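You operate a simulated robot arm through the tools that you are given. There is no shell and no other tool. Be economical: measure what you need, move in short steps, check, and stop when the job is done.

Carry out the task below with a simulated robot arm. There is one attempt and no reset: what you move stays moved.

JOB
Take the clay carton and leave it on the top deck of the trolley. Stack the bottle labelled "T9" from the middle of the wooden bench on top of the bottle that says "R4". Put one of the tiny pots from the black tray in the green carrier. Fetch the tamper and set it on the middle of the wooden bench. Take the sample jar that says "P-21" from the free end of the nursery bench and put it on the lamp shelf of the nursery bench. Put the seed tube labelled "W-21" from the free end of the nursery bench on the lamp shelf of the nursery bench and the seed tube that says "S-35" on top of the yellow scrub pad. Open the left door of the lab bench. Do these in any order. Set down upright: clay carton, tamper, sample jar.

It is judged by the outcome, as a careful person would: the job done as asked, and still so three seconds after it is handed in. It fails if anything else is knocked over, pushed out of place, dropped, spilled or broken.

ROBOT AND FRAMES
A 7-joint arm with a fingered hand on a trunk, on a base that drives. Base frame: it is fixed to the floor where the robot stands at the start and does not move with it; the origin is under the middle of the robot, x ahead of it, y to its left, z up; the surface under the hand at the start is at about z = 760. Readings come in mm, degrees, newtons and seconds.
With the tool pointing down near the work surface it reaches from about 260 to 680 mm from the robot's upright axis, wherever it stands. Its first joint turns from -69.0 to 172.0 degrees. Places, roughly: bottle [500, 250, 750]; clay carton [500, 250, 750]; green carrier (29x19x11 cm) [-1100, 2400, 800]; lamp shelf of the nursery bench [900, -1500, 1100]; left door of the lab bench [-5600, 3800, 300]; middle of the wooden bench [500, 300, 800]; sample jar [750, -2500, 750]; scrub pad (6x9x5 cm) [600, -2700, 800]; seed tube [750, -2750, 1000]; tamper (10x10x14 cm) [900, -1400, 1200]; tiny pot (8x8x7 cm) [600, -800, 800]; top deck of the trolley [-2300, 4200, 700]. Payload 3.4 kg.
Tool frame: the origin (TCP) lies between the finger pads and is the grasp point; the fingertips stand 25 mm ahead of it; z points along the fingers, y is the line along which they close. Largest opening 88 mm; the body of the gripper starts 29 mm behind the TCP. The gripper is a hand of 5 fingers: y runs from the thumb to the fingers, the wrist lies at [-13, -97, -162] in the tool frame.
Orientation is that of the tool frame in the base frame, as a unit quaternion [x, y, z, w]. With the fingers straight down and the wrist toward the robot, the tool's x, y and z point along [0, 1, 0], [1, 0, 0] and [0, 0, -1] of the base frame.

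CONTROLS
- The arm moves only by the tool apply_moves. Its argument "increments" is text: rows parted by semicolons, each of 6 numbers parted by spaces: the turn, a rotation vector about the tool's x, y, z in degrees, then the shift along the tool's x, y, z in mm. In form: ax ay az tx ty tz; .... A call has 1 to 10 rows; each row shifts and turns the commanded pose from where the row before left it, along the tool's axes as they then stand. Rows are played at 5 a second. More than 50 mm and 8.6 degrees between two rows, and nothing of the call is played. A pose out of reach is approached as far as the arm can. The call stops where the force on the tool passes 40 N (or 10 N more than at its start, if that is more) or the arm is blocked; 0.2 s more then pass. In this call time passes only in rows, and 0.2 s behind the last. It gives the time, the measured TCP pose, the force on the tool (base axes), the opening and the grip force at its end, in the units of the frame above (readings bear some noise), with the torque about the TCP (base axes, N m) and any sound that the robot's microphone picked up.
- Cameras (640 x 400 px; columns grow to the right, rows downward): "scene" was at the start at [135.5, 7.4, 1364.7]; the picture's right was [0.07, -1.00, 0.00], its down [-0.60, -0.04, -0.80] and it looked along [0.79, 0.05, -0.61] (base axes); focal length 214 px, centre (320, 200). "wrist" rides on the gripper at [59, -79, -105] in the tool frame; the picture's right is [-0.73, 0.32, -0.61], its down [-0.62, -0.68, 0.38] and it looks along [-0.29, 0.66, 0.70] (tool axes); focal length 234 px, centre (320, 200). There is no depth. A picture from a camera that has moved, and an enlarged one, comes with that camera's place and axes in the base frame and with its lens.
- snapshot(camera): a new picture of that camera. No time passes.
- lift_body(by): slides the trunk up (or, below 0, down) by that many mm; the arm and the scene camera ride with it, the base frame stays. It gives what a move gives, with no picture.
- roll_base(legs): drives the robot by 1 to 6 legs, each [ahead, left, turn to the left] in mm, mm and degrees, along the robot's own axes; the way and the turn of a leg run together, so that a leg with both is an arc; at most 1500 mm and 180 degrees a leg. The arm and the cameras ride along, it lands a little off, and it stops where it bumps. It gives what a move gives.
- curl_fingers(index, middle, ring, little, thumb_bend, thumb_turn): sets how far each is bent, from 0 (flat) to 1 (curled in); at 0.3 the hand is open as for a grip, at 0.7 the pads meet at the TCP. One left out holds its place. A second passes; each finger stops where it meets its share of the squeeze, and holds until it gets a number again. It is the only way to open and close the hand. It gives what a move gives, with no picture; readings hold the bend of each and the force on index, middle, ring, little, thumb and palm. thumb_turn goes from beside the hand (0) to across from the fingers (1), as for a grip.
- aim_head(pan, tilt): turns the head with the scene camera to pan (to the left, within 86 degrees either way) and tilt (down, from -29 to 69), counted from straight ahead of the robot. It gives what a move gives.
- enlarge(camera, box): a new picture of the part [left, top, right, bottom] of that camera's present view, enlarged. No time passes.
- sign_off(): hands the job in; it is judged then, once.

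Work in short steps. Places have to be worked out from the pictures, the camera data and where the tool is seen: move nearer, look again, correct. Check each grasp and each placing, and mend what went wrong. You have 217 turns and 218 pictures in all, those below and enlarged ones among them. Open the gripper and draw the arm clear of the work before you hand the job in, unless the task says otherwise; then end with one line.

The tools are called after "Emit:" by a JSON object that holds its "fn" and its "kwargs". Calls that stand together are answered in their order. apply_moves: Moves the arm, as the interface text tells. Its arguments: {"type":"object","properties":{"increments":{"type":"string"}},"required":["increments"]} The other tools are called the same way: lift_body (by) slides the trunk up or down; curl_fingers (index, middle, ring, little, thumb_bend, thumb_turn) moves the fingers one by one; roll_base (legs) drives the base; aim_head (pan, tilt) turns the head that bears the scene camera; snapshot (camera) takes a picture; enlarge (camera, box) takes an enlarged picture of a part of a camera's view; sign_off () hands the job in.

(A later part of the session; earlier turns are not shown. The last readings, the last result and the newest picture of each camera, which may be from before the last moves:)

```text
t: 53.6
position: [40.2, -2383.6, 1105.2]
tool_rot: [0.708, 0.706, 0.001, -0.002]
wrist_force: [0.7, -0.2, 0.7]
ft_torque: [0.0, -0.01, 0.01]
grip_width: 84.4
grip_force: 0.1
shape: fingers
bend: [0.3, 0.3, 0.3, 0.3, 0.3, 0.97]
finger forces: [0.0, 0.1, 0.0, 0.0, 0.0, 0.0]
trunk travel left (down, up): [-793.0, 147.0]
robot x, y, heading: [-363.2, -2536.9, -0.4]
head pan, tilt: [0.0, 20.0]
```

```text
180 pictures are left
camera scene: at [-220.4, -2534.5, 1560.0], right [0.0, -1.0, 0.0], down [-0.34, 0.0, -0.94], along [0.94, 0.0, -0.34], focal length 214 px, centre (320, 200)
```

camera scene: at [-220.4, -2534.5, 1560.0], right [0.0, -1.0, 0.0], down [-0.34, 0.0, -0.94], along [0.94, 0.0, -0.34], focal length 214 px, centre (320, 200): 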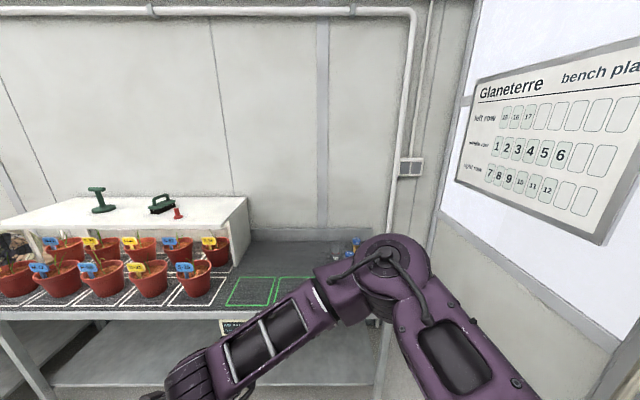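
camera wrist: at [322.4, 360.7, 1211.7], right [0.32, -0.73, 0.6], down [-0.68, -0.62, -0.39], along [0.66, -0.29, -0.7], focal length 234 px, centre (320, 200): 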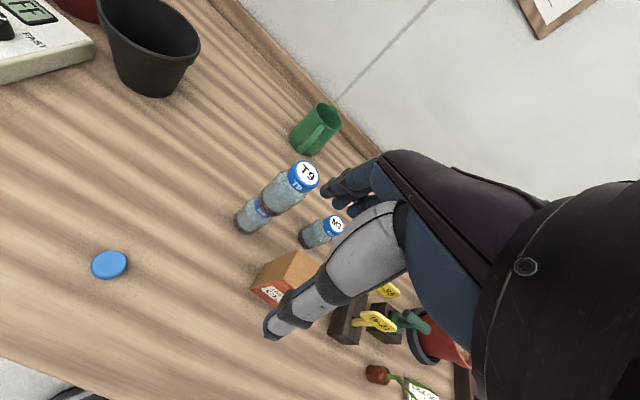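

I move 250 mm nearer and look down at the free end.

Emit:
{"fn": "roll_base", "kwargs": {"legs": [[330, 0, 0]]}}

Emit:
{"fn": "aim_head", "kwargs": {"pan": -20, "tilt": 38}}

Emit:
{"fn": "snapshot", "kwargs": {"camera": "scene"}}

Emit:
{"fn": "snapshot", "kwargs": {"camera": "wrist"}}

```text
t: 55.8
position: [374.4, -2384.7, 1106.1]
tool_rot: [0.708, 0.706, 0.001, -0.004]
wrist_force: [0.6, -0.9, -1.9]
ft_torque: [-0.03, 0.0, -0.03]
grip_width: 84.3
grip_force: 0.1
shape: fingers
bend: [0.3, 0.3, 0.3, 0.3, 0.3, 0.97]
finger forces: [0.1, 0.0, 0.0, 0.0, 0.0, 0.0]
trunk travel left (down, up): [-793.0, 147.0]
robot x, y, heading: [-30.9, -2537.7, -0.3]
head pan, tilt: [0.0, 20.0]
```

```text
t: 56.6
position: [374.5, -2385.1, 1105.1]
tool_rot: [0.708, 0.706, 0.001, -0.002]
wrist_force: [0.3, -0.6, -0.1]
ft_torque: [-0.02, 0.0, 0.02]
grip_width: 84.1
grip_force: 0.0
shape: fingers
bend: [0.3, 0.3, 0.3, 0.3, 0.3, 0.97]
finger forces: [0.0, 0.0, 0.0, 0.1, 0.1, 0.0]
trunk travel left (down, up): [-793.0, 147.0]
robot x, y, heading: [-28.3, -2537.0, -0.3]
head pan, tilt: [-20.0, 38.0]
```

```text
179 pictures are left
camera scene: at [102.1, -2566.1, 1531.7], right [-0.35, -0.94, 0.0], down [-0.58, 0.21, -0.79], along [0.74, -0.27, -0.62], focal length 214 px, centre (320, 200)
```

scene: 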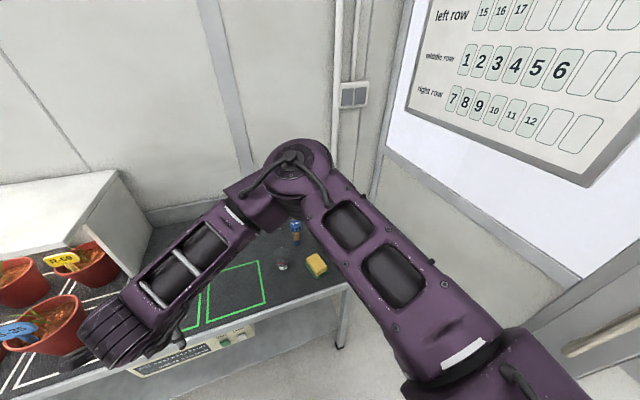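

```text
178 pictures are left
camera wrist: at [297.4, -2327.6, 1211.4], right [0.32, -0.73, 0.6], down [-0.68, -0.62, -0.39], along [0.66, -0.29, -0.7], focal length 234 px, centre (320, 200)
```

wrist: 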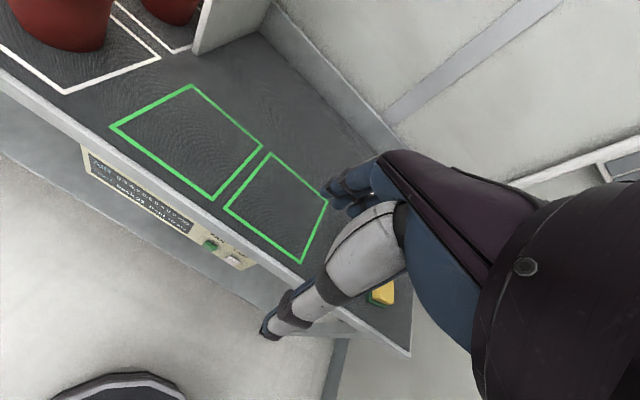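

Pad ≈ (593, -2732), jar ≈ (651, -2597), tubes ≈ (765, -2695). I shift the base right and a bit forward so they lie ahead of the arm.

Emit:
{"fn": "roll_base", "kwargs": {"legs": [[0, -250, 0], [120, 0, 0]]}}

Emit:
{"fn": "aim_head", "kwargs": {"pan": 0, "tilt": 40}}

Emit:
{"fn": "snapshot", "kwargs": {"camera": "scene"}}

Emit:
{"fn": "snapshot", "kwargs": {"camera": "wrist"}}

```text
t: 59.3
position: [492.3, -2634.9, 1105.9]
tool_rot: [0.708, 0.706, 0.002, -0.003]
wrist_force: [-0.2, 0.8, 0.0]
ft_torque: [0.02, -0.01, 0.0]
grip_width: 84.6
grip_force: 0.0
shape: fingers
bend: [0.3, 0.3, 0.3, 0.3, 0.3, 0.97]
finger forces: [0.0, 0.1, 0.1, 0.0, 0.2, 0.1]
trunk travel left (down, up): [-793.0, 147.0]
robot x, y, heading: [91.5, -2787.6, -0.3]
head pan, tilt: [-20.0, 38.0]
```

```text
t: 60.1
position: [494.1, -2634.4, 1104.5]
tool_rot: [0.709, 0.705, 0.001, -0.003]
wrist_force: [0.4, 0.3, -0.6]
ft_torque: [-0.01, -0.01, 0.01]
grip_width: 84.6
grip_force: 0.1
shape: fingers
bend: [0.3, 0.3, 0.3, 0.3, 0.3, 0.97]
finger forces: [0.0, 0.1, 0.0, 0.0, 0.0, 0.1]
trunk travel left (down, up): [-793.0, 147.0]
robot x, y, heading: [92.6, -2786.2, -0.5]
head pan, tilt: [0.0, 40.0]
```

```text
177 pictures are left
camera scene: at [224.7, -2785.3, 1528.6], right [-0.01, -1.0, 0.0], down [-0.64, 0.01, -0.77], along [0.77, -0.01, -0.64], focal length 214 px, centre (320, 200)
```

scene: 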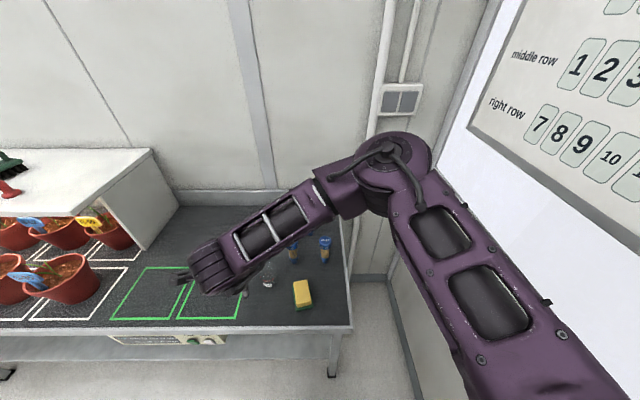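

```text
176 pictures are left
camera wrist: at [415.9, -2576.2, 1211.4], right [0.32, -0.73, 0.6], down [-0.68, -0.62, -0.39], along [0.66, -0.29, -0.7], focal length 234 px, centre (320, 200)
```

wrist: 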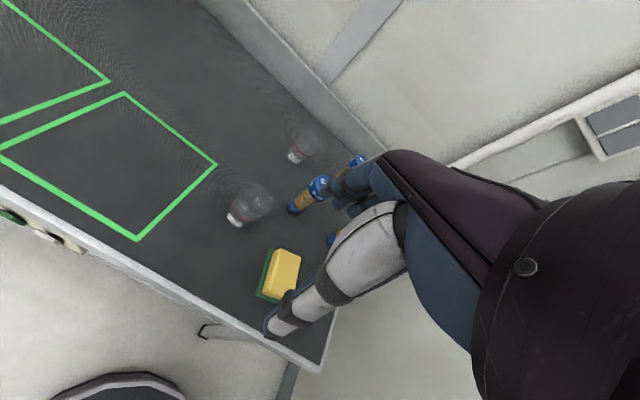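

Emit:
{"fn": "enlarge", "kwargs": {"camera": "wrist", "box": [200, 110, 400, 310]}}

Emit:
{"fn": "enlarge", "kwargs": {"camera": "scene", "box": [230, 210, 360, 320]}}

```text
2.00 times, centred on (300, 210) of wrist
camera zoom: at [415.9, -2576.2, 1211.4], right [0.32, -0.73, 0.6], down [-0.68, -0.62, -0.39], along [0.66, -0.29, -0.7], focal length 468 px, centre (360, 180)
```

zoom: 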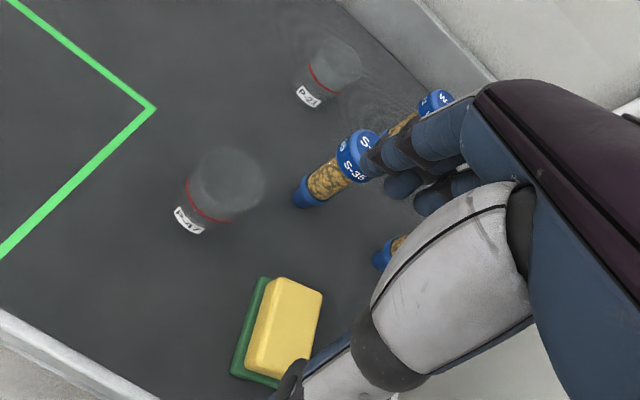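

```text
3.64 times, centred on (295, 265) of scene
camera zoom: at [224.7, -2785.3, 1528.6], right [-0.01, -1.0, 0.0], down [-0.64, 0.01, -0.77], along [0.77, -0.01, -0.64], focal length 780 px, centre (411, -36)
```

zoom: 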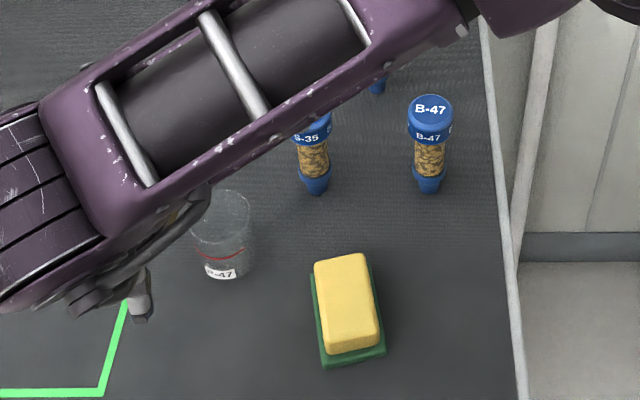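

Front jar is P-47; the rear one seems P-21; tubes S-35, B-47 and one behind. I draw the hand back to see all of them.

Emit:
{"fn": "apply_moves", "kwargs": {"increments": "0 0 0 20 -35 0;0 0 0 20 -35 0;0 0 0 20 -35 0"}}

Emit:
{"fn": "enlarge", "kwargs": {"camera": "scene", "box": [200, 190, 380, 310]}}

Emit:
{"fn": "enlarge", "kwargs": {"camera": "wrist", "box": [200, 80, 440, 230]}}

```text
t: 60.9
position: [407.4, -2590.4, 1108.7]
tool_rot: [0.707, 0.707, 0.001, -0.004]
wrist_force: [0.1, 0.8, 0.5]
ft_torque: [0.02, -0.04, 0.0]
grip_width: 84.3
grip_force: 0.0
shape: fingers
bend: [0.3, 0.3, 0.3, 0.3, 0.3, 0.97]
finger forces: [0.0, 0.0, 0.0, 0.0, 0.0, 0.1]
out of reach, approached as far as the arm can: row 3
trunk travel left (down, up): [-793.0, 147.0]
robot x, y, heading: [90.9, -2786.9, -0.4]
head pan, tilt: [0.0, 40.0]
```

```text
3.33 times, centred on (290, 250) of scene
camera zoom: at [224.7, -2786.0, 1528.6], right [-0.01, -1.0, 0.0], down [-0.64, 0.01, -0.77], along [0.77, -0.01, -0.64], focal length 715 px, centre (420, 33)
```

zoom: 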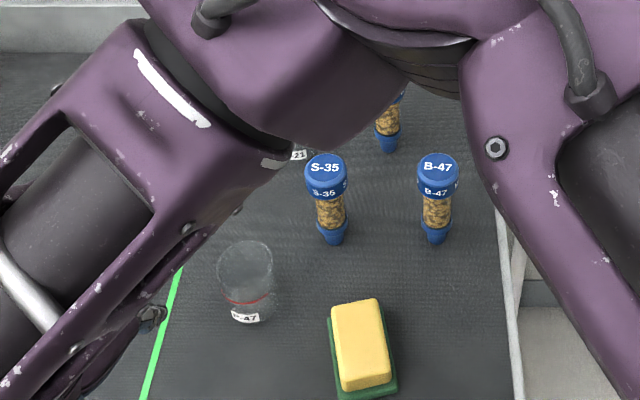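

```text
2.67 times, centred on (320, 155) of wrist
camera zoom: at [329.2, -2532.6, 1216.0], right [0.32, -0.73, 0.6], down [-0.68, -0.62, -0.39], along [0.65, -0.29, -0.7], focal length 624 px, centre (320, 320)
```

zoom: 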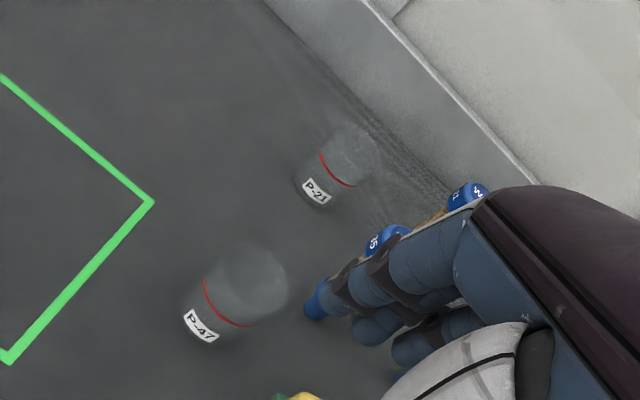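

Next I look down to judge how close the base may drive to the bench.

Emit:
{"fn": "aim_head", "kwargs": {"pan": 0, "tilt": 69}}

Emit:
{"fn": "snapshot", "kwargs": {"camera": "scene"}}

Emit:
{"fn": "snapshot", "kwargs": {"camera": "wrist"}}

```text
t: 61.8
position: [405.5, -2588.5, 1109.7]
tool_rot: [0.708, 0.706, 0.001, -0.004]
wrist_force: [0.2, 0.5, 0.3]
ft_torque: [0.0, 0.0, -0.01]
grip_width: 84.8
grip_force: 0.0
shape: fingers
bend: [0.3, 0.3, 0.3, 0.3, 0.3, 0.97]
finger forces: [0.0, 0.1, 0.0, 0.0, 0.0, 0.0]
trunk travel left (down, up): [-793.0, 147.0]
robot x, y, heading: [92.4, -2785.2, -0.5]
head pan, tilt: [0.0, 68.8]
```

```text
171 pictures are left
camera scene: at [195.6, -2784.7, 1492.5], right [-0.01, -1.0, 0.0], down [-0.93, 0.01, -0.36], along [0.36, 0.0, -0.93], focal length 214 px, centre (320, 200)
```

scene: 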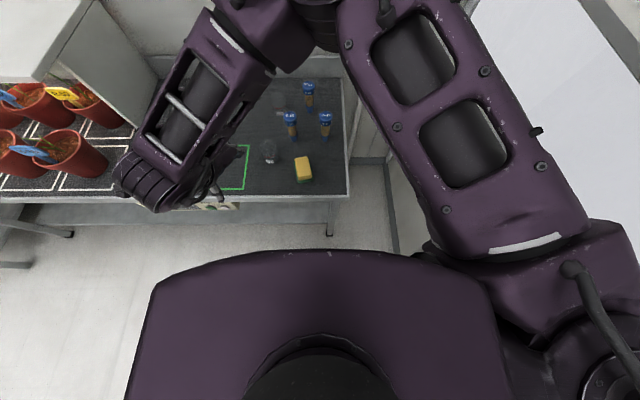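

```text
170 pictures are left
camera wrist: at [329.5, -2531.9, 1215.9], right [0.32, -0.73, 0.6], down [-0.68, -0.62, -0.39], along [0.65, -0.29, -0.7], focal length 234 px, centre (320, 200)
```

wrist: 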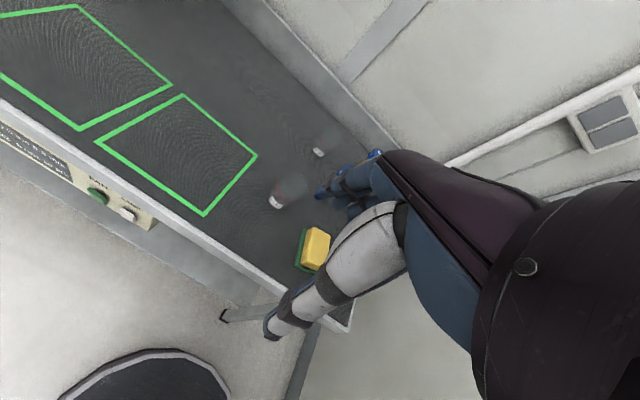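

The base radius is about 260, so standing at x ≤ 220 is safe. I go 60 mm forward and move the hand high above the S-35 tube (≈ (740, -2686)).

Emit:
{"fn": "roll_base", "kwargs": {"legs": [[60, 0, 0]]}}

Emit:
{"fn": "apply_moves", "kwargs": {"increments": "0 0 0 -10 30 0;0 0 0 -10 30 0;0 0 0 -10 30 0;0 0 0 -10 30 0;0 0 0 -14 30 0;0 0 0 -14 30 0;0 0 0 -14 30 0;0 0 0 -14 22 0"}}

Emit:
{"fn": "lift_body", "kwargs": {"by": -130}}

Emit:
{"fn": "aim_head", "kwargs": {"pan": 0, "tilt": 45}}

Emit:
{"fn": "snapshot", "kwargs": {"camera": "scene"}}

Emit:
{"fn": "snapshot", "kwargs": {"camera": "wrist"}}

```text
t: 62.8
position: [465.5, -2589.7, 1109.6]
tool_rot: [0.708, 0.706, 0.002, -0.003]
wrist_force: [0.1, 0.0, -0.7]
ft_torque: [0.01, 0.02, -0.01]
grip_width: 84.4
grip_force: 0.0
shape: fingers
bend: [0.3, 0.3, 0.3, 0.3, 0.3, 0.97]
finger forces: [0.0, 0.1, 0.1, 0.0, 0.0, 0.0]
trunk travel left (down, up): [-793.0, 147.0]
robot x, y, heading: [149.6, -2786.5, -0.2]
head pan, tilt: [0.0, 68.8]
```

```text
t: 64.6
position: [698.6, -2686.3, 1107.4]
tool_rot: [0.707, 0.707, 0.001, -0.004]
wrist_force: [1.1, 0.9, -0.5]
ft_torque: [0.01, 0.04, -0.03]
grip_width: 84.6
grip_force: 0.1
shape: fingers
bend: [0.3, 0.3, 0.3, 0.3, 0.3, 0.97]
finger forces: [0.0, 0.0, 0.1, 0.1, 0.1, 0.1]
trunk travel left (down, up): [-793.0, 147.0]
robot x, y, heading: [150.3, -2782.5, -0.5]
head pan, tilt: [0.0, 68.8]
```

```text
t: 66.2
position: [699.4, -2685.0, 977.6]
tool_rot: [0.708, 0.706, 0.001, -0.004]
wrist_force: [-0.9, -0.9, 0.6]
ft_torque: [0.02, 0.02, 0.02]
grip_width: 84.4
grip_force: 0.0
shape: fingers
bend: [0.3, 0.3, 0.3, 0.3, 0.3, 0.97]
finger forces: [0.0, 0.1, 0.1, 0.0, 0.1, 0.0]
trunk travel left (down, up): [-663.0, 277.0]
robot x, y, heading: [148.4, -2787.6, -0.3]
head pan, tilt: [0.0, 68.8]
```

```text
t: 67.0
position: [697.9, -2686.5, 977.1]
tool_rot: [0.708, 0.707, 0.001, -0.004]
wrist_force: [0.3, 0.2, -0.6]
ft_torque: [-0.01, -0.02, 0.02]
grip_width: 84.6
grip_force: 0.0
shape: fingers
bend: [0.3, 0.3, 0.3, 0.3, 0.3, 0.97]
finger forces: [0.0, 0.0, 0.0, 0.0, 0.0, 0.0]
trunk travel left (down, up): [-663.0, 277.0]
robot x, y, heading: [152.7, -2783.5, -0.4]
head pan, tilt: [0.0, 45.0]
```

```text
169 pictures are left
camera scene: at [280.4, -2785.4, 1391.3], right [-0.01, -1.0, 0.0], down [-0.71, 0.01, -0.71], along [0.71, -0.01, -0.71], focal length 214 px, centre (320, 200)
```

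scene: 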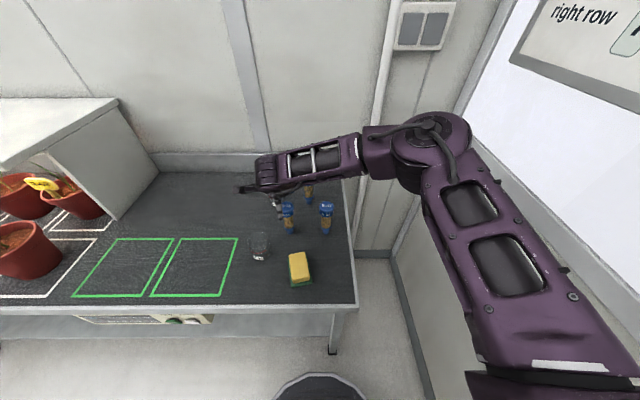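

```text
168 pictures are left
camera wrist: at [620.6, -2628.8, 1083.5], right [0.32, -0.73, 0.6], down [-0.68, -0.62, -0.39], along [0.65, -0.29, -0.7], focal length 234 px, centre (320, 200)
```

wrist: 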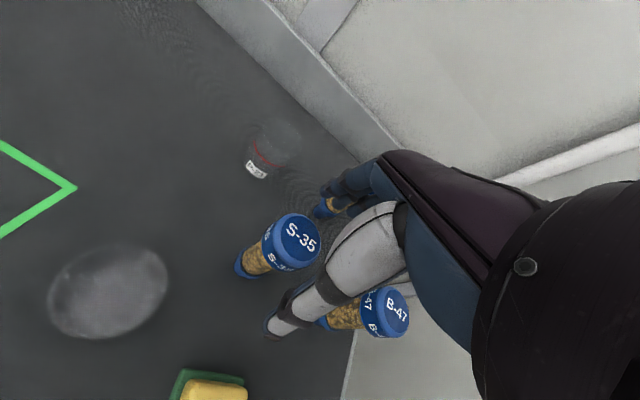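

Emit:
{"fn": "enlarge", "kwargs": {"camera": "wrist", "box": [140, 100, 460, 300]}}

Emit:
{"fn": "enlarge", "kwargs": {"camera": "scene", "box": [230, 160, 360, 300]}}

```text
2.00 times, centred on (300, 200) of wrist
camera zoom: at [620.6, -2628.8, 1083.5], right [0.32, -0.73, 0.6], down [-0.68, -0.62, -0.39], along [0.65, -0.29, -0.7], focal length 468 px, centre (360, 200)
```

zoom: 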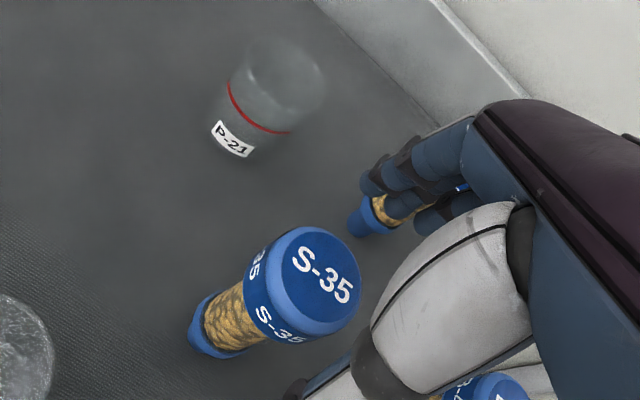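

```text
2.86 times, centred on (295, 230) of scene
camera zoom: at [280.4, -2785.4, 1391.3], right [-0.01, -1.0, 0.0], down [-0.71, 0.01, -0.71], along [0.71, -0.01, -0.71], focal length 613 px, centre (391, 114)
```

zoom: 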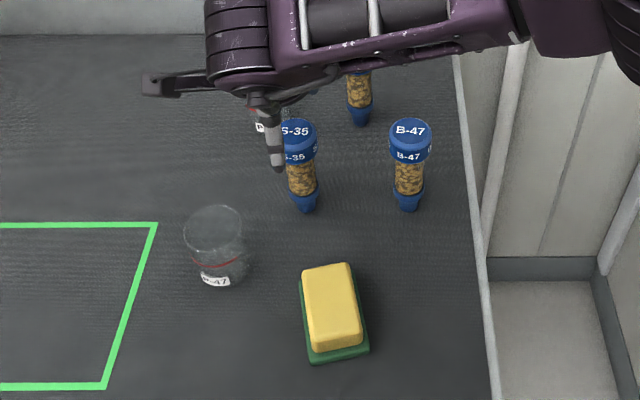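

S-35's lid is about (730, -2693, 913). I align and descend to TCP z ≈ 892.

Emit:
{"fn": "apply_moves", "kwargs": {"increments": "0 0 0 -7 32 0;0 0 0 0 0 20;0 0 0 0 0 20"}}

Emit:
{"fn": "enlarge", "kwargs": {"camera": "wrist", "box": [140, 150, 460, 350]}}

Emit:
{"fn": "enlarge", "kwargs": {"camera": "scene", "box": [230, 160, 360, 300]}}

```text
t: 67.8
position: [729.8, -2691.8, 937.6]
tool_rot: [0.708, 0.706, 0.002, -0.004]
wrist_force: [-0.1, 0.2, 0.2]
ft_torque: [0.0, 0.01, -0.02]
grip_width: 84.5
grip_force: 0.0
shape: fingers
bend: [0.3, 0.3, 0.3, 0.3, 0.3, 0.97]
finger forces: [0.1, 0.0, 0.0, 0.1, 0.0, 0.0]
trunk travel left (down, up): [-663.0, 277.0]
robot x, y, heading: [150.9, -2785.8, -0.7]
head pan, tilt: [0.0, 45.0]
```

```text
2.00 times, centred on (300, 250) of wrist
camera zoom: at [652.5, -2635.3, 1043.4], right [0.32, -0.73, 0.6], down [-0.68, -0.62, -0.39], along [0.65, -0.29, -0.7], focal length 468 px, centre (360, 100)
```

zoom: 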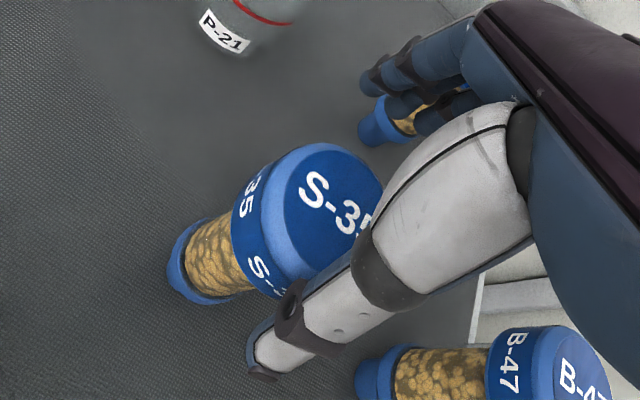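

```text
2.86 times, centred on (295, 230) of scene
camera zoom: at [281.0, -2785.6, 1391.3], right [-0.01, -1.0, 0.0], down [-0.71, 0.01, -0.71], along [0.71, 0.0, -0.71], focal length 613 px, centre (391, 114)
```

zoom: 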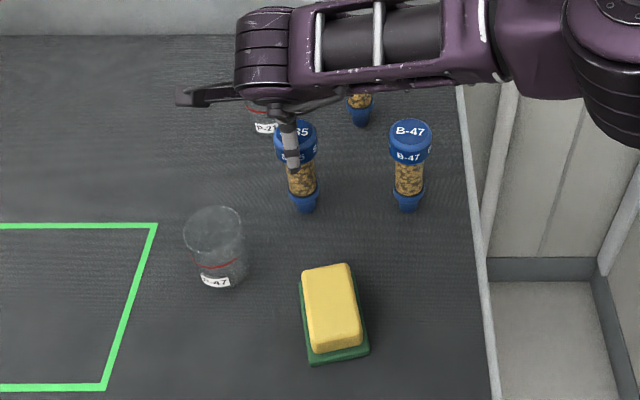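

Small correction (−5 mm in x), then descend to z ≈ 895.

Emit:
{"fn": "apply_moves", "kwargs": {"increments": "0 0 0 -3 -5 0;0 0 0 0 0 15;0 0 0 0 0 15;0 0 0 0 0 13"}}

Emit:
{"fn": "enlarge", "kwargs": {"camera": "wrist", "box": [140, 150, 460, 350]}}

```text
t: 68.8
position: [723.5, -2694.9, 894.6]
tool_rot: [0.708, 0.707, 0.002, -0.004]
wrist_force: [-1.3, -0.1, 3.7]
ft_torque: [0.02, 0.02, 0.03]
grip_width: 85.1
grip_force: 1.7
shape: fingers
bend: [0.3, 0.3, 0.3, 0.3, 0.3, 0.97]
finger forces: [0.6, 0.0, 0.0, 0.0, 2.1, 0.1]
trunk travel left (down, up): [-663.0, 277.0]
robot x, y, heading: [150.6, -2787.9, -0.6]
head pan, tilt: [0.0, 45.0]
```

```text
2.00 times, centred on (300, 250) of wrist
camera zoom: at [646.7, -2638.2, 1001.3], right [0.32, -0.73, 0.6], down [-0.68, -0.62, -0.39], along [0.66, -0.29, -0.7], focal length 468 px, centre (360, 100)
```

zoom: 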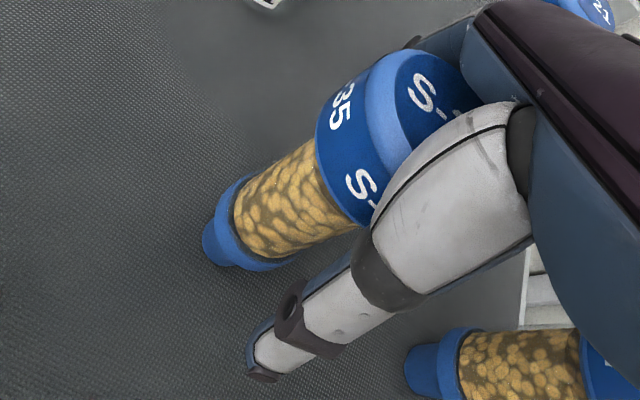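

The lid touches the base of thumb and index lightly; I raise 4 mm and close.

Emit:
{"fn": "apply_moves", "kwargs": {"increments": "0 0 0 0 0 -4"}}

Emit:
{"fn": "curl_fingers", "kwargs": {"index": 0.75, "middle": 0.75, "ring": 0.75, "little": 0.6, "thumb_bend": 0.7}}

Emit:
{"fn": "enlarge", "kwargs": {"camera": "wrist", "box": [140, 150, 460, 350]}}

```text
t: 69.2
position: [724.1, -2696.2, 897.9]
tool_rot: [0.708, 0.706, 0.001, -0.004]
wrist_force: [0.0, 0.5, 0.2]
ft_torque: [0.0, 0.03, -0.02]
grip_width: 84.8
grip_force: 0.0
shape: fingers
bend: [0.3, 0.3, 0.3, 0.3, 0.3, 0.97]
finger forces: [0.1, 0.0, 0.0, 0.0, 0.0, 0.0]
trunk travel left (down, up): [-663.0, 277.0]
robot x, y, heading: [149.6, -2782.7, -0.5]
head pan, tilt: [0.0, 45.0]
```

```text
t: 70.2
position: [724.4, -2697.4, 898.5]
tool_rot: [0.708, 0.707, 0.001, -0.003]
wrist_force: [0.0, 0.2, -0.2]
ft_torque: [-0.03, 0.01, 0.0]
grip_width: 28.5
grip_force: 26.2
shape: fingers
bend: [0.72, 0.72, 0.75, 0.6, 0.61, 0.96]
finger forces: [18.9, 6.3, 0.1, 0.0, 27.6, 0.1]
trunk travel left (down, up): [-663.0, 277.0]
robot x, y, heading: [148.9, -2786.8, -0.4]
head pan, tilt: [0.0, 45.0]
```

```text
2.00 times, centred on (300, 250) of wrist
camera zoom: at [646.9, -2638.3, 1004.5], right [0.32, -0.73, 0.6], down [-0.68, -0.62, -0.39], along [0.65, -0.29, -0.7], focal length 468 px, centre (360, 100)
```

zoom: 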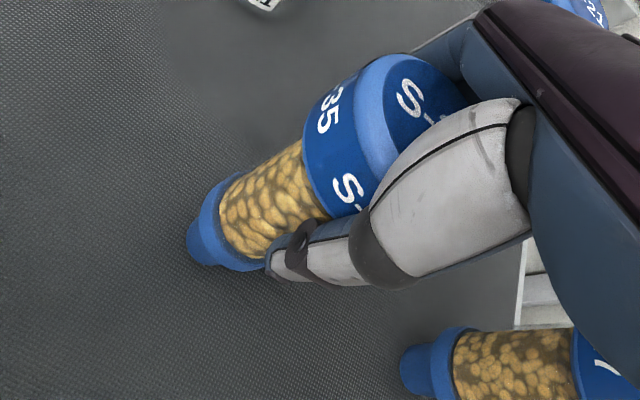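

Gripped on the tube body with 26 N. I lift with the trunk and look.

Emit:
{"fn": "lift_body", "kwargs": {"by": 100}}

Emit:
{"fn": "snapshot", "kwargs": {"camera": "wrist"}}

Emit:
{"fn": "enlarge", "kwargs": {"camera": "scene", "box": [230, 160, 360, 300]}}

```text
t: 71.6
position: [724.4, -2695.7, 998.4]
tool_rot: [0.709, 0.706, 0.001, -0.004]
wrist_force: [0.6, -0.2, -1.4]
ft_torque: [-0.01, 0.01, 0.01]
grip_width: 28.4
grip_force: 26.6
shape: fingers
bend: [0.72, 0.72, 0.75, 0.6, 0.61, 0.96]
finger forces: [18.7, 6.4, 0.0, 0.0, 27.5, 0.0]
trunk travel left (down, up): [-763.0, 177.0]
robot x, y, heading: [149.7, -2785.1, -0.3]
head pan, tilt: [0.0, 45.0]
```

```text
161 pictures are left
camera wrist: at [647.0, -2638.3, 1104.5], right [0.32, -0.73, 0.6], down [-0.68, -0.62, -0.39], along [0.65, -0.29, -0.7], focal length 234 px, centre (320, 200)
```

wrist: 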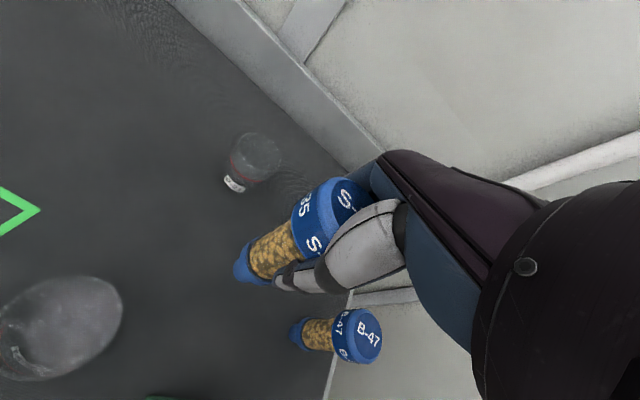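

```text
2.86 times, centred on (295, 230) of scene
camera zoom: at [280.8, -2785.5, 1491.3], right [-0.01, -1.0, 0.0], down [-0.71, 0.01, -0.71], along [0.71, -0.01, -0.71], focal length 613 px, centre (391, 114)
```

zoom: 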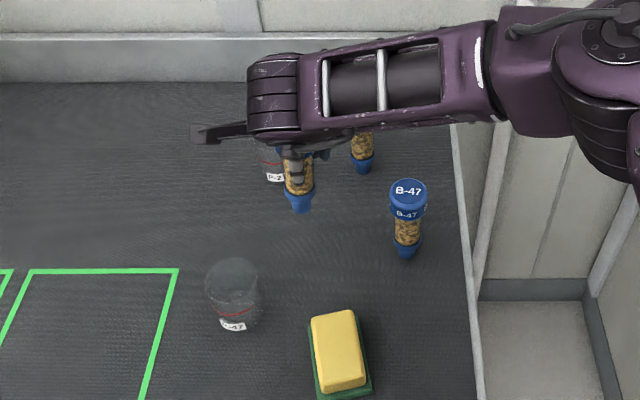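

Cross-checking views puts this bench at z ≈ 800, pad top ≈ 830–850 at (578, -2730). I carry the tube over the pad at this height.

Emit:
{"fn": "apply_moves", "kwargs": {"increments": "0 0 0 -10 -35 0;0 0 0 -10 -35 0;0 0 0 -11 -35 0;0 0 0 -11 -34 0"}}

Emit:
{"fn": "snapshot", "kwargs": {"camera": "wrist"}}

Emit:
{"fn": "enlarge", "kwargs": {"camera": "scene", "box": [230, 160, 360, 300]}}

```text
t: 72.6
position: [584.1, -2738.9, 998.3]
tool_rot: [0.708, 0.706, 0.002, -0.003]
wrist_force: [-0.3, 0.4, -0.5]
ft_torque: [0.01, -0.02, -0.01]
grip_width: 28.6
grip_force: 25.2
shape: fingers
bend: [0.72, 0.72, 0.75, 0.6, 0.61, 0.96]
finger forces: [18.7, 6.0, 0.0, 0.0, 26.7, 0.1]
trunk travel left (down, up): [-763.0, 177.0]
robot x, y, heading: [150.2, -2782.9, -0.5]
head pan, tilt: [0.0, 45.0]
```

```text
159 pictures are left
camera wrist: at [507.4, -2681.5, 1104.6], right [0.32, -0.73, 0.6], down [-0.68, -0.62, -0.39], along [0.66, -0.29, -0.7], focal length 234 px, centre (320, 200)
```

wrist: 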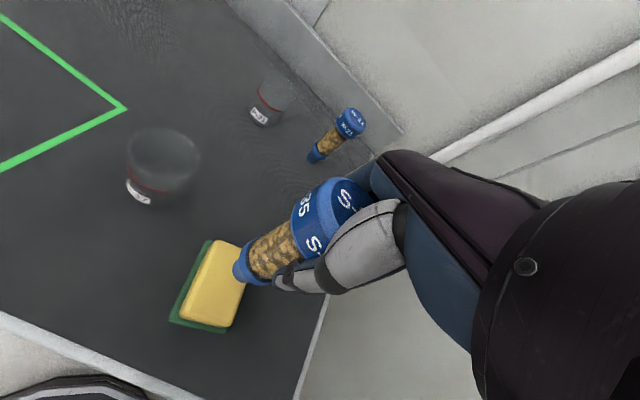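

```text
2.86 times, centred on (295, 230) of scene
camera zoom: at [279.7, -2786.1, 1491.4], right [-0.01, -1.0, 0.0], down [-0.71, 0.01, -0.71], along [0.71, 0.0, -0.71], focal length 613 px, centre (391, 114)
```

zoom: 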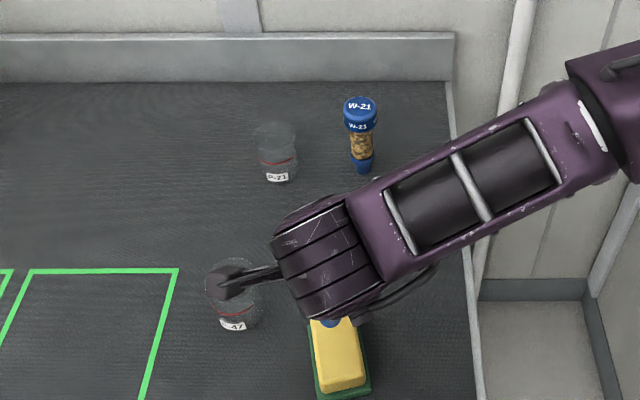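

Tube base ≈ (577, -2731), pad centre ≈ (574, -2727): aligned well. I lower by 45 mm, then in small steps until contact.

Emit:
{"fn": "lift_body", "kwargs": {"by": -45}}

Emit:
{"fn": "apply_moves", "kwargs": {"increments": "0 0 0 4 -2 0;0 0 0 0 0 4;0 0 0 0 0 4;0 0 0 0 0 4;0 0 0 0 0 4;0 0 0 0 0 3;0 0 0 0 0 3;0 0 0 0 0 3;0 0 0 0 0 3"}}

Emit:
{"fn": "snapshot", "kwargs": {"camera": "wrist"}}

```text
t: 73.5
position: [585.9, -2738.4, 954.3]
tool_rot: [0.708, 0.706, 0.002, -0.003]
wrist_force: [-0.1, -0.7, -0.2]
ft_torque: [-0.01, -0.02, -0.02]
grip_width: 28.6
grip_force: 25.6
shape: fingers
bend: [0.72, 0.72, 0.75, 0.6, 0.61, 0.96]
finger forces: [18.6, 6.1, 0.0, 0.1, 26.7, 0.0]
trunk travel left (down, up): [-718.0, 222.0]
robot x, y, heading: [151.8, -2787.3, -0.5]
head pan, tilt: [0.0, 45.0]
```

```text
t: 75.0
position: [584.7, -2733.0, 938.7]
tool_rot: [0.707, 0.707, 0.01, -0.001]
wrist_force: [-3.6, -3.1, 25.6]
ft_torque: [-0.11, 0.5, 0.04]
grip_width: 28.3
grip_force: 31.8
shape: fingers
bend: [0.73, 0.73, 0.75, 0.6, 0.61, 0.96]
finger forces: [17.8, 7.9, 0.1, 0.0, 38.1, 0.0]
trunk travel left (down, up): [-718.0, 222.0]
robot x, y, heading: [145.7, -2782.9, -0.7]
head pan, tilt: [0.0, 45.0]
stopped in row 7: the force on the tool passed its limit at 43 N (the readings are from after the stop); the commanded pose is now the measured one
```

```text
157 pictures are left
camera wrist: at [506.0, -2676.1, 1044.6], right [0.31, -0.74, 0.6], down [-0.68, -0.62, -0.4], along [0.67, -0.28, -0.69], focal length 234 px, centre (320, 200)
```

wrist: 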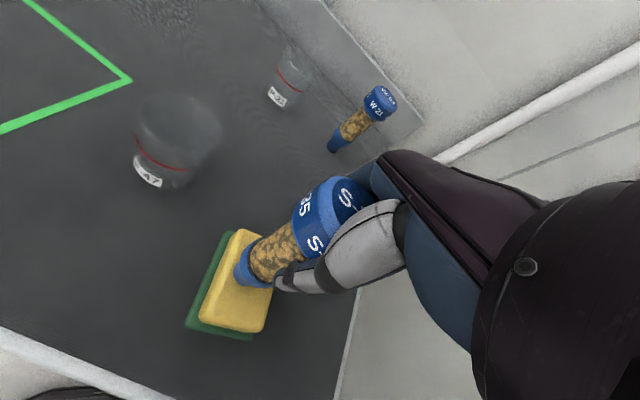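

Contact at TCP z 939; base rests within the pad's top. I relieve the load.

Emit:
{"fn": "apply_moves", "kwargs": {"increments": "0 0 0 0 0 -1.5;0 0 0 0 0 -1"}}

Emit:
{"fn": "enlarge", "kwargs": {"camera": "wrist", "box": [160, 150, 400, 350]}}

Emit:
{"fn": "enlarge", "kwargs": {"camera": "scene", "box": [260, 200, 360, 300]}}

```text
t: 75.6
position: [583.3, -2733.9, 940.1]
tool_rot: [0.707, 0.707, 0.007, -0.002]
wrist_force: [0.8, -1.8, 17.9]
ft_torque: [0.01, 0.06, -0.01]
grip_width: 28.3
grip_force: 29.4
shape: fingers
bend: [0.73, 0.73, 0.75, 0.6, 0.61, 0.96]
finger forces: [19.0, 7.6, 0.0, 0.1, 32.6, 0.0]
trunk travel left (down, up): [-718.0, 222.0]
robot x, y, heading: [150.3, -2788.1, -0.5]
head pan, tilt: [0.0, 45.0]
```

```text
2.00 times, centred on (280, 250) of wrist
camera zoom: at [505.5, -2676.4, 1045.0], right [0.32, -0.73, 0.6], down [-0.68, -0.62, -0.4], along [0.66, -0.28, -0.69], focal length 468 px, centre (400, 100)
```

zoom: 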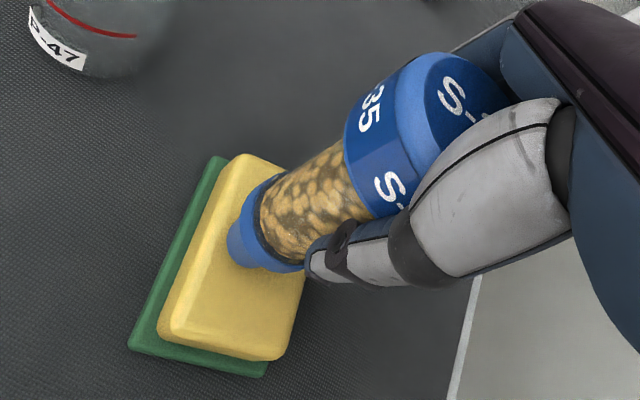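

```text
4.00 times, centred on (310, 250) of scene
camera zoom: at [277.6, -2786.3, 1446.5], right [-0.01, -1.0, 0.0], down [-0.71, 0.01, -0.71], along [0.71, 0.0, -0.71], focal length 858 px, centre (360, 0)
```

zoom: 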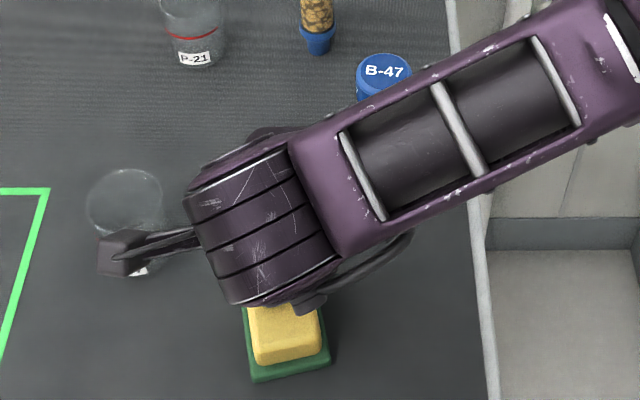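

The base is centred on the pad. Still 18 N, so I ease up slightly more before releasing.

Emit:
{"fn": "apply_moves", "kwargs": {"increments": "0 0 0 0 0 -1.5;0 0 0 0 0 -1"}}

Emit:
{"fn": "curl_fingers", "kwargs": {"index": 0.68, "middle": 0.68, "ring": 0.6, "little": 0.5, "thumb_bend": 0.56}}

Emit:
{"fn": "enlarge", "kwargs": {"camera": "wrist", "box": [160, 150, 400, 350]}}

```text
t: 76.2
position: [584.8, -2731.9, 939.9]
tool_rot: [0.708, 0.707, 0.005, -0.003]
wrist_force: [-0.5, -0.5, 1.1]
ft_torque: [-0.04, 0.01, -0.01]
grip_width: 28.3
grip_force: 25.2
shape: fingers
bend: [0.73, 0.73, 0.75, 0.6, 0.61, 0.96]
finger forces: [18.0, 6.1, 0.0, 0.0, 26.5, 0.0]
trunk travel left (down, up): [-718.0, 222.0]
robot x, y, heading: [151.3, -2785.1, -0.2]
head pan, tilt: [0.0, 45.0]
```

```text
t: 77.2
position: [586.1, -2732.7, 941.1]
tool_rot: [0.708, 0.707, 0.006, -0.002]
wrist_force: [0.8, 0.3, -0.4]
ft_torque: [-0.01, -0.01, 0.0]
grip_width: 33.4
grip_force: 19.8
shape: fingers
bend: [0.57, 0.67, 0.6, 0.5, 0.55, 0.97]
finger forces: [19.1, 1.0, 0.0, 0.0, 19.8, 0.1]
trunk travel left (down, up): [-718.0, 222.0]
robot x, y, heading: [147.4, -2786.0, -0.5]
head pan, tilt: [0.0, 45.0]
```

```text
2.00 times, centred on (280, 250) of wrist
camera zoom: at [507.4, -2675.7, 1046.8], right [0.32, -0.73, 0.6], down [-0.68, -0.62, -0.39], along [0.66, -0.28, -0.7], focal length 468 px, centre (400, 100)
```

zoom: 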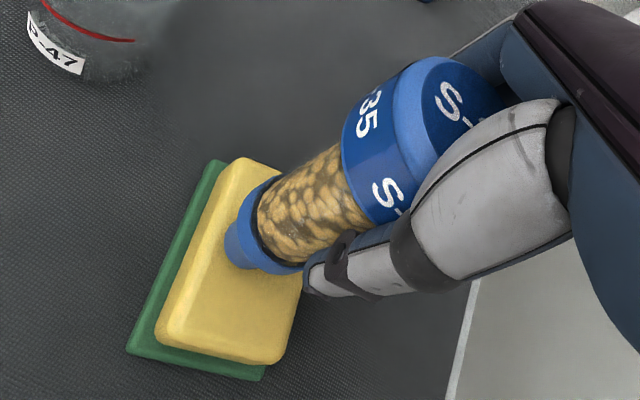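

Still clamped between index and thumb; I open more.

Emit:
{"fn": "curl_fingers", "kwargs": {"index": 0.45, "middle": 0.45, "ring": 0.4, "little": 0.4, "thumb_bend": 0.45}}

Emit:
{"fn": "enlarge", "kwargs": {"camera": "wrist", "box": [160, 150, 400, 350]}}

```text
t: 78.2
position: [586.3, -2732.6, 941.2]
tool_rot: [0.708, 0.706, 0.006, -0.002]
wrist_force: [-0.3, -0.5, -1.0]
ft_torque: [0.02, 0.01, -0.03]
grip_width: 54.6
grip_force: 3.1
shape: fingers
bend: [0.44, 0.45, 0.4, 0.4, 0.45, 0.97]
finger forces: [2.6, 0.1, 0.0, 0.0, 2.6, 0.0]
trunk travel left (down, up): [-718.0, 222.0]
robot x, y, heading: [150.5, -2788.8, -0.5]
head pan, tilt: [0.0, 45.0]
```

```text
2.00 times, centred on (280, 250) of wrist
camera zoom: at [507.4, -2675.8, 1046.8], right [0.32, -0.73, 0.6], down [-0.68, -0.62, -0.39], along [0.66, -0.28, -0.7], focal length 468 px, centre (400, 100)
```

zoom: 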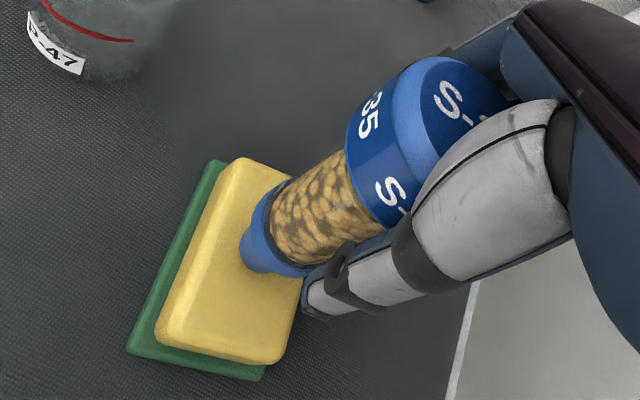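

Almost free; the cap still touches near the finger roots. I lower 1 mm and open to the full grip width.

Emit:
{"fn": "apply_moves", "kwargs": {"increments": "0 0 0 0 0 1.5"}}

Emit:
{"fn": "curl_fingers", "kwargs": {"index": 0.3, "middle": 0.3, "ring": 0.3, "little": 0.3, "thumb_bend": 0.3}}

Emit:
{"fn": "enlarge", "kwargs": {"camera": "wrist", "box": [160, 150, 400, 350]}}

```text
t: 78.6
position: [586.3, -2733.4, 940.5]
tool_rot: [0.708, 0.706, 0.007, -0.002]
wrist_force: [-0.2, 0.5, 3.7]
ft_torque: [0.04, 0.0, 0.0]
grip_width: 54.2
grip_force: 2.9
shape: fingers
bend: [0.44, 0.45, 0.4, 0.4, 0.45, 0.97]
finger forces: [3.0, 0.0, 0.1, 0.0, 4.1, 0.0]
trunk travel left (down, up): [-718.0, 222.0]
robot x, y, heading: [151.7, -2790.0, -0.4]
head pan, tilt: [0.0, 45.0]
```

```text
t: 79.6
position: [586.3, -2733.0, 939.6]
tool_rot: [0.708, 0.707, 0.006, -0.002]
wrist_force: [0.2, -0.5, 0.4]
ft_torque: [0.02, -0.02, 0.0]
grip_width: 84.5
grip_force: 0.5
shape: fingers
bend: [0.3, 0.3, 0.3, 0.3, 0.3, 0.97]
finger forces: [0.0, 0.1, 0.1, 0.1, 0.3, 0.1]
trunk travel left (down, up): [-718.0, 222.0]
robot x, y, heading: [149.2, -2787.6, -0.5]
head pan, tilt: [0.0, 45.0]
```

```text
2.00 times, centred on (280, 250) of wrist
camera zoom: at [507.4, -2675.7, 1045.4], right [0.32, -0.73, 0.6], down [-0.68, -0.62, -0.39], along [0.66, -0.28, -0.7], focal length 468 px, centre (400, 100)
```

zoom: 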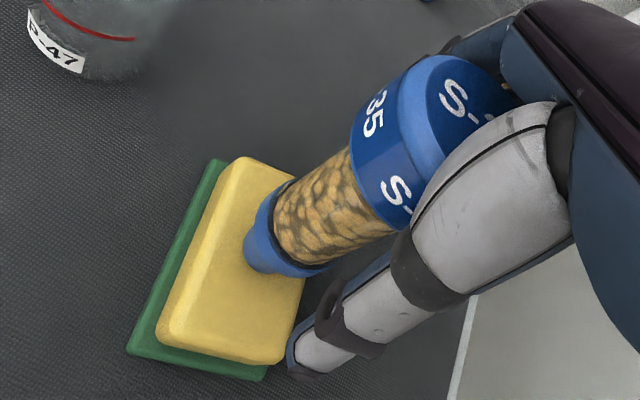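

The tube stands near the pad's centre. I withdraw upward slowly.

Emit:
{"fn": "apply_moves", "kwargs": {"increments": "0 0 0 0 0 -4;0 0 0 0 0 -6;0 0 0 0 0 -10;0 0 0 0 0 -15;0 0 0 0 0 -15"}}

Emit:
{"fn": "snapshot", "kwargs": {"camera": "wrist"}}

```text
t: 80.8
position: [585.1, -2732.8, 989.1]
tool_rot: [0.708, 0.706, 0.007, -0.001]
wrist_force: [0.3, 0.1, -0.3]
ft_torque: [0.01, -0.01, 0.02]
grip_width: 84.6
grip_force: 0.1
shape: fingers
bend: [0.3, 0.3, 0.3, 0.3, 0.3, 0.97]
finger forces: [0.0, 0.0, 0.1, 0.0, 0.0, 0.0]
trunk travel left (down, up): [-718.0, 222.0]
robot x, y, heading: [150.5, -2782.2, -0.5]
head pan, tilt: [0.0, 45.0]
```

```text
151 pictures are left
camera wrist: at [507.2, -2676.4, 1095.6], right [0.32, -0.73, 0.6], down [-0.68, -0.62, -0.39], along [0.66, -0.28, -0.7], focal length 234 px, centre (320, 200)
```

wrist: 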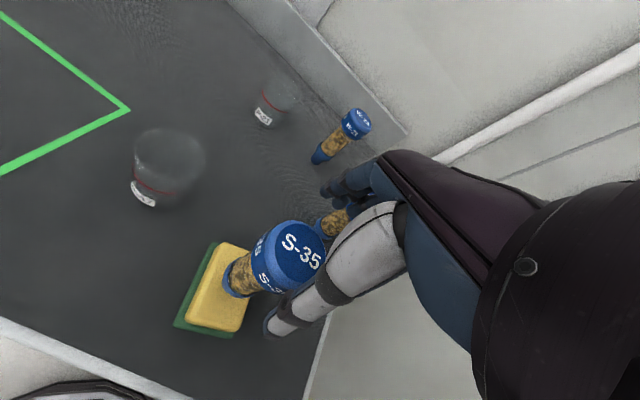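

S-35 stands on the pad. Now W-21 at about (863, -2750): raise, drive 60 mm forward, and reach over it.

Emit:
{"fn": "lift_body", "kwargs": {"by": 70}}

Emit:
{"fn": "roll_base", "kwargs": {"legs": [[60, 0, 0]]}}

Emit:
{"fn": "apply_moves", "kwargs": {"increments": "0 0 0 0 40 0;0 0 0 0 40 0;0 0 0 -5 40 0;0 0 0 -5 40 0;0 0 0 -6 40 0"}}

Emit:
{"fn": "snapshot", "kwargs": {"camera": "scene"}}

Emit:
{"fn": "snapshot", "kwargs": {"camera": "wrist"}}

```text
t: 81.9
position: [586.5, -2733.1, 1058.8]
tool_rot: [0.707, 0.707, 0.006, -0.003]
wrist_force: [0.5, -0.9, 0.3]
ft_torque: [0.01, -0.01, 0.0]
grip_width: 84.7
grip_force: 0.2
shape: fingers
bend: [0.3, 0.3, 0.3, 0.3, 0.3, 0.97]
finger forces: [0.0, 0.0, 0.0, 0.0, 0.1, 0.1]
trunk travel left (down, up): [-788.0, 152.0]
robot x, y, heading: [147.6, -2787.8, -0.4]
head pan, tilt: [0.0, 45.0]
```

```text
t: 82.9
position: [645.3, -2734.4, 1059.4]
tool_rot: [0.708, 0.706, 0.007, -0.002]
wrist_force: [0.2, 0.5, -0.7]
ft_torque: [0.01, 0.02, -0.02]
grip_width: 84.6
grip_force: 0.0
shape: fingers
bend: [0.3, 0.3, 0.3, 0.3, 0.3, 0.97]
finger forces: [0.0, 0.0, 0.0, 0.0, 0.0, 0.0]
trunk travel left (down, up): [-788.0, 152.0]
robot x, y, heading: [208.9, -2787.9, -0.4]
head pan, tilt: [0.0, 45.0]
```

```text
t: 84.1
position: [847.0, -2751.2, 1061.6]
tool_rot: [0.707, 0.707, 0.005, -0.003]
wrist_force: [-0.4, -0.3, 0.4]
ft_torque: [-0.01, 0.01, 0.0]
grip_width: 84.4
grip_force: 0.0
shape: fingers
bend: [0.3, 0.3, 0.3, 0.3, 0.3, 0.97]
finger forces: [0.0, 0.0, 0.0, 0.0, 0.0, 0.1]
trunk travel left (down, up): [-788.0, 152.0]
robot x, y, heading: [214.4, -2788.8, -0.5]
head pan, tilt: [0.0, 45.0]
```

```text
150 pictures are left
camera scene: at [341.5, -2785.4, 1516.2], right [-0.01, -1.0, 0.0], down [-0.71, 0.01, -0.71], along [0.71, -0.01, -0.71], focal length 214 px, centre (320, 200)
```

scene: 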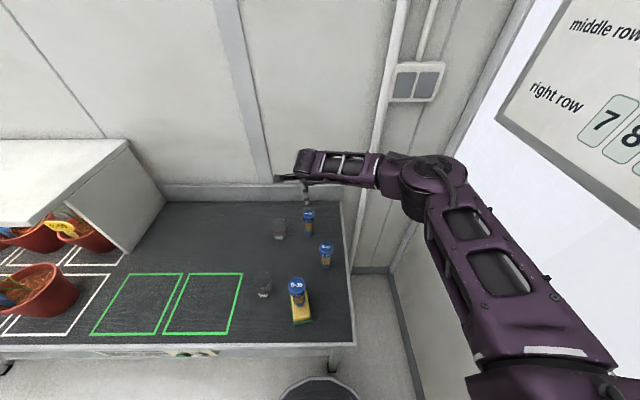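

```text
149 pictures are left
camera wrist: at [768.2, -2693.6, 1166.8], right [0.32, -0.73, 0.6], down [-0.68, -0.62, -0.39], along [0.66, -0.28, -0.7], focal length 234 px, centre (320, 200)
```

wrist: 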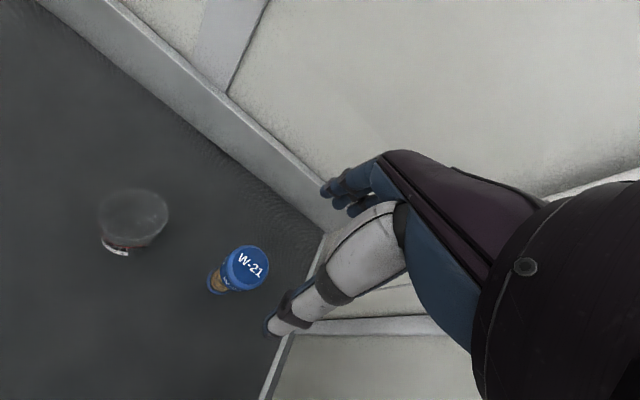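

W-21's lid is at (860, -2751, ~922). Align, then lower.

Emit:
{"fn": "apply_moves", "kwargs": {"increments": "0 0 0 1 13 0"}}

Emit:
{"fn": "lift_body", "kwargs": {"by": -110}}

Emit:
{"fn": "snapshot", "kwargs": {"camera": "wrist"}}

Emit:
{"fn": "enlarge", "kwargs": {"camera": "scene", "box": [230, 120, 360, 260]}}

```text
t: 84.5
position: [858.3, -2749.7, 1062.5]
tool_rot: [0.707, 0.707, 0.006, -0.003]
wrist_force: [-0.4, 0.5, 0.0]
ft_torque: [0.01, -0.01, 0.0]
grip_width: 84.7
grip_force: 0.2
shape: fingers
bend: [0.3, 0.3, 0.3, 0.3, 0.3, 0.97]
finger forces: [0.1, 0.0, 0.0, 0.1, 0.1, 0.0]
trunk travel left (down, up): [-788.0, 152.0]
robot x, y, heading: [211.7, -2786.4, -0.3]
head pan, tilt: [0.0, 45.0]
```

```text
t: 85.9
position: [858.9, -2749.1, 952.5]
tool_rot: [0.707, 0.707, 0.006, -0.003]
wrist_force: [-0.2, 0.2, 0.0]
ft_torque: [0.0, 0.01, -0.02]
grip_width: 84.5
grip_force: 0.0
shape: fingers
bend: [0.3, 0.3, 0.3, 0.3, 0.3, 0.97]
finger forces: [0.0, 0.1, 0.1, 0.0, 0.1, 0.1]
trunk travel left (down, up): [-678.0, 262.0]
robot x, y, heading: [211.9, -2784.2, -0.5]
head pan, tilt: [0.0, 45.0]
```

```text
148 pictures are left
camera wrist: at [779.7, -2693.0, 1057.5], right [0.32, -0.73, 0.6], down [-0.68, -0.62, -0.39], along [0.66, -0.28, -0.7], focal length 234 px, centre (320, 200)
```

wrist: 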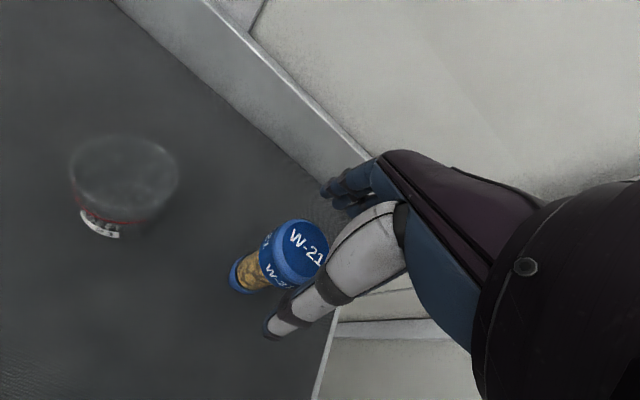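

```text
2.86 times, centred on (295, 190) of scene
camera zoom: at [339.9, -2785.9, 1406.4], right [-0.01, -1.0, 0.0], down [-0.71, 0.01, -0.71], along [0.71, -0.01, -0.71], focal length 613 px, centre (391, 229)
```

zoom: 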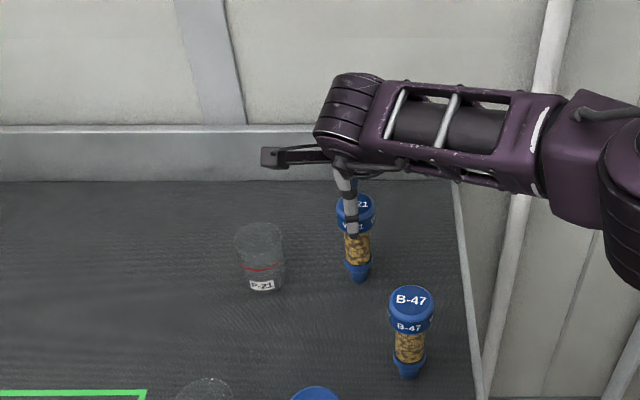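

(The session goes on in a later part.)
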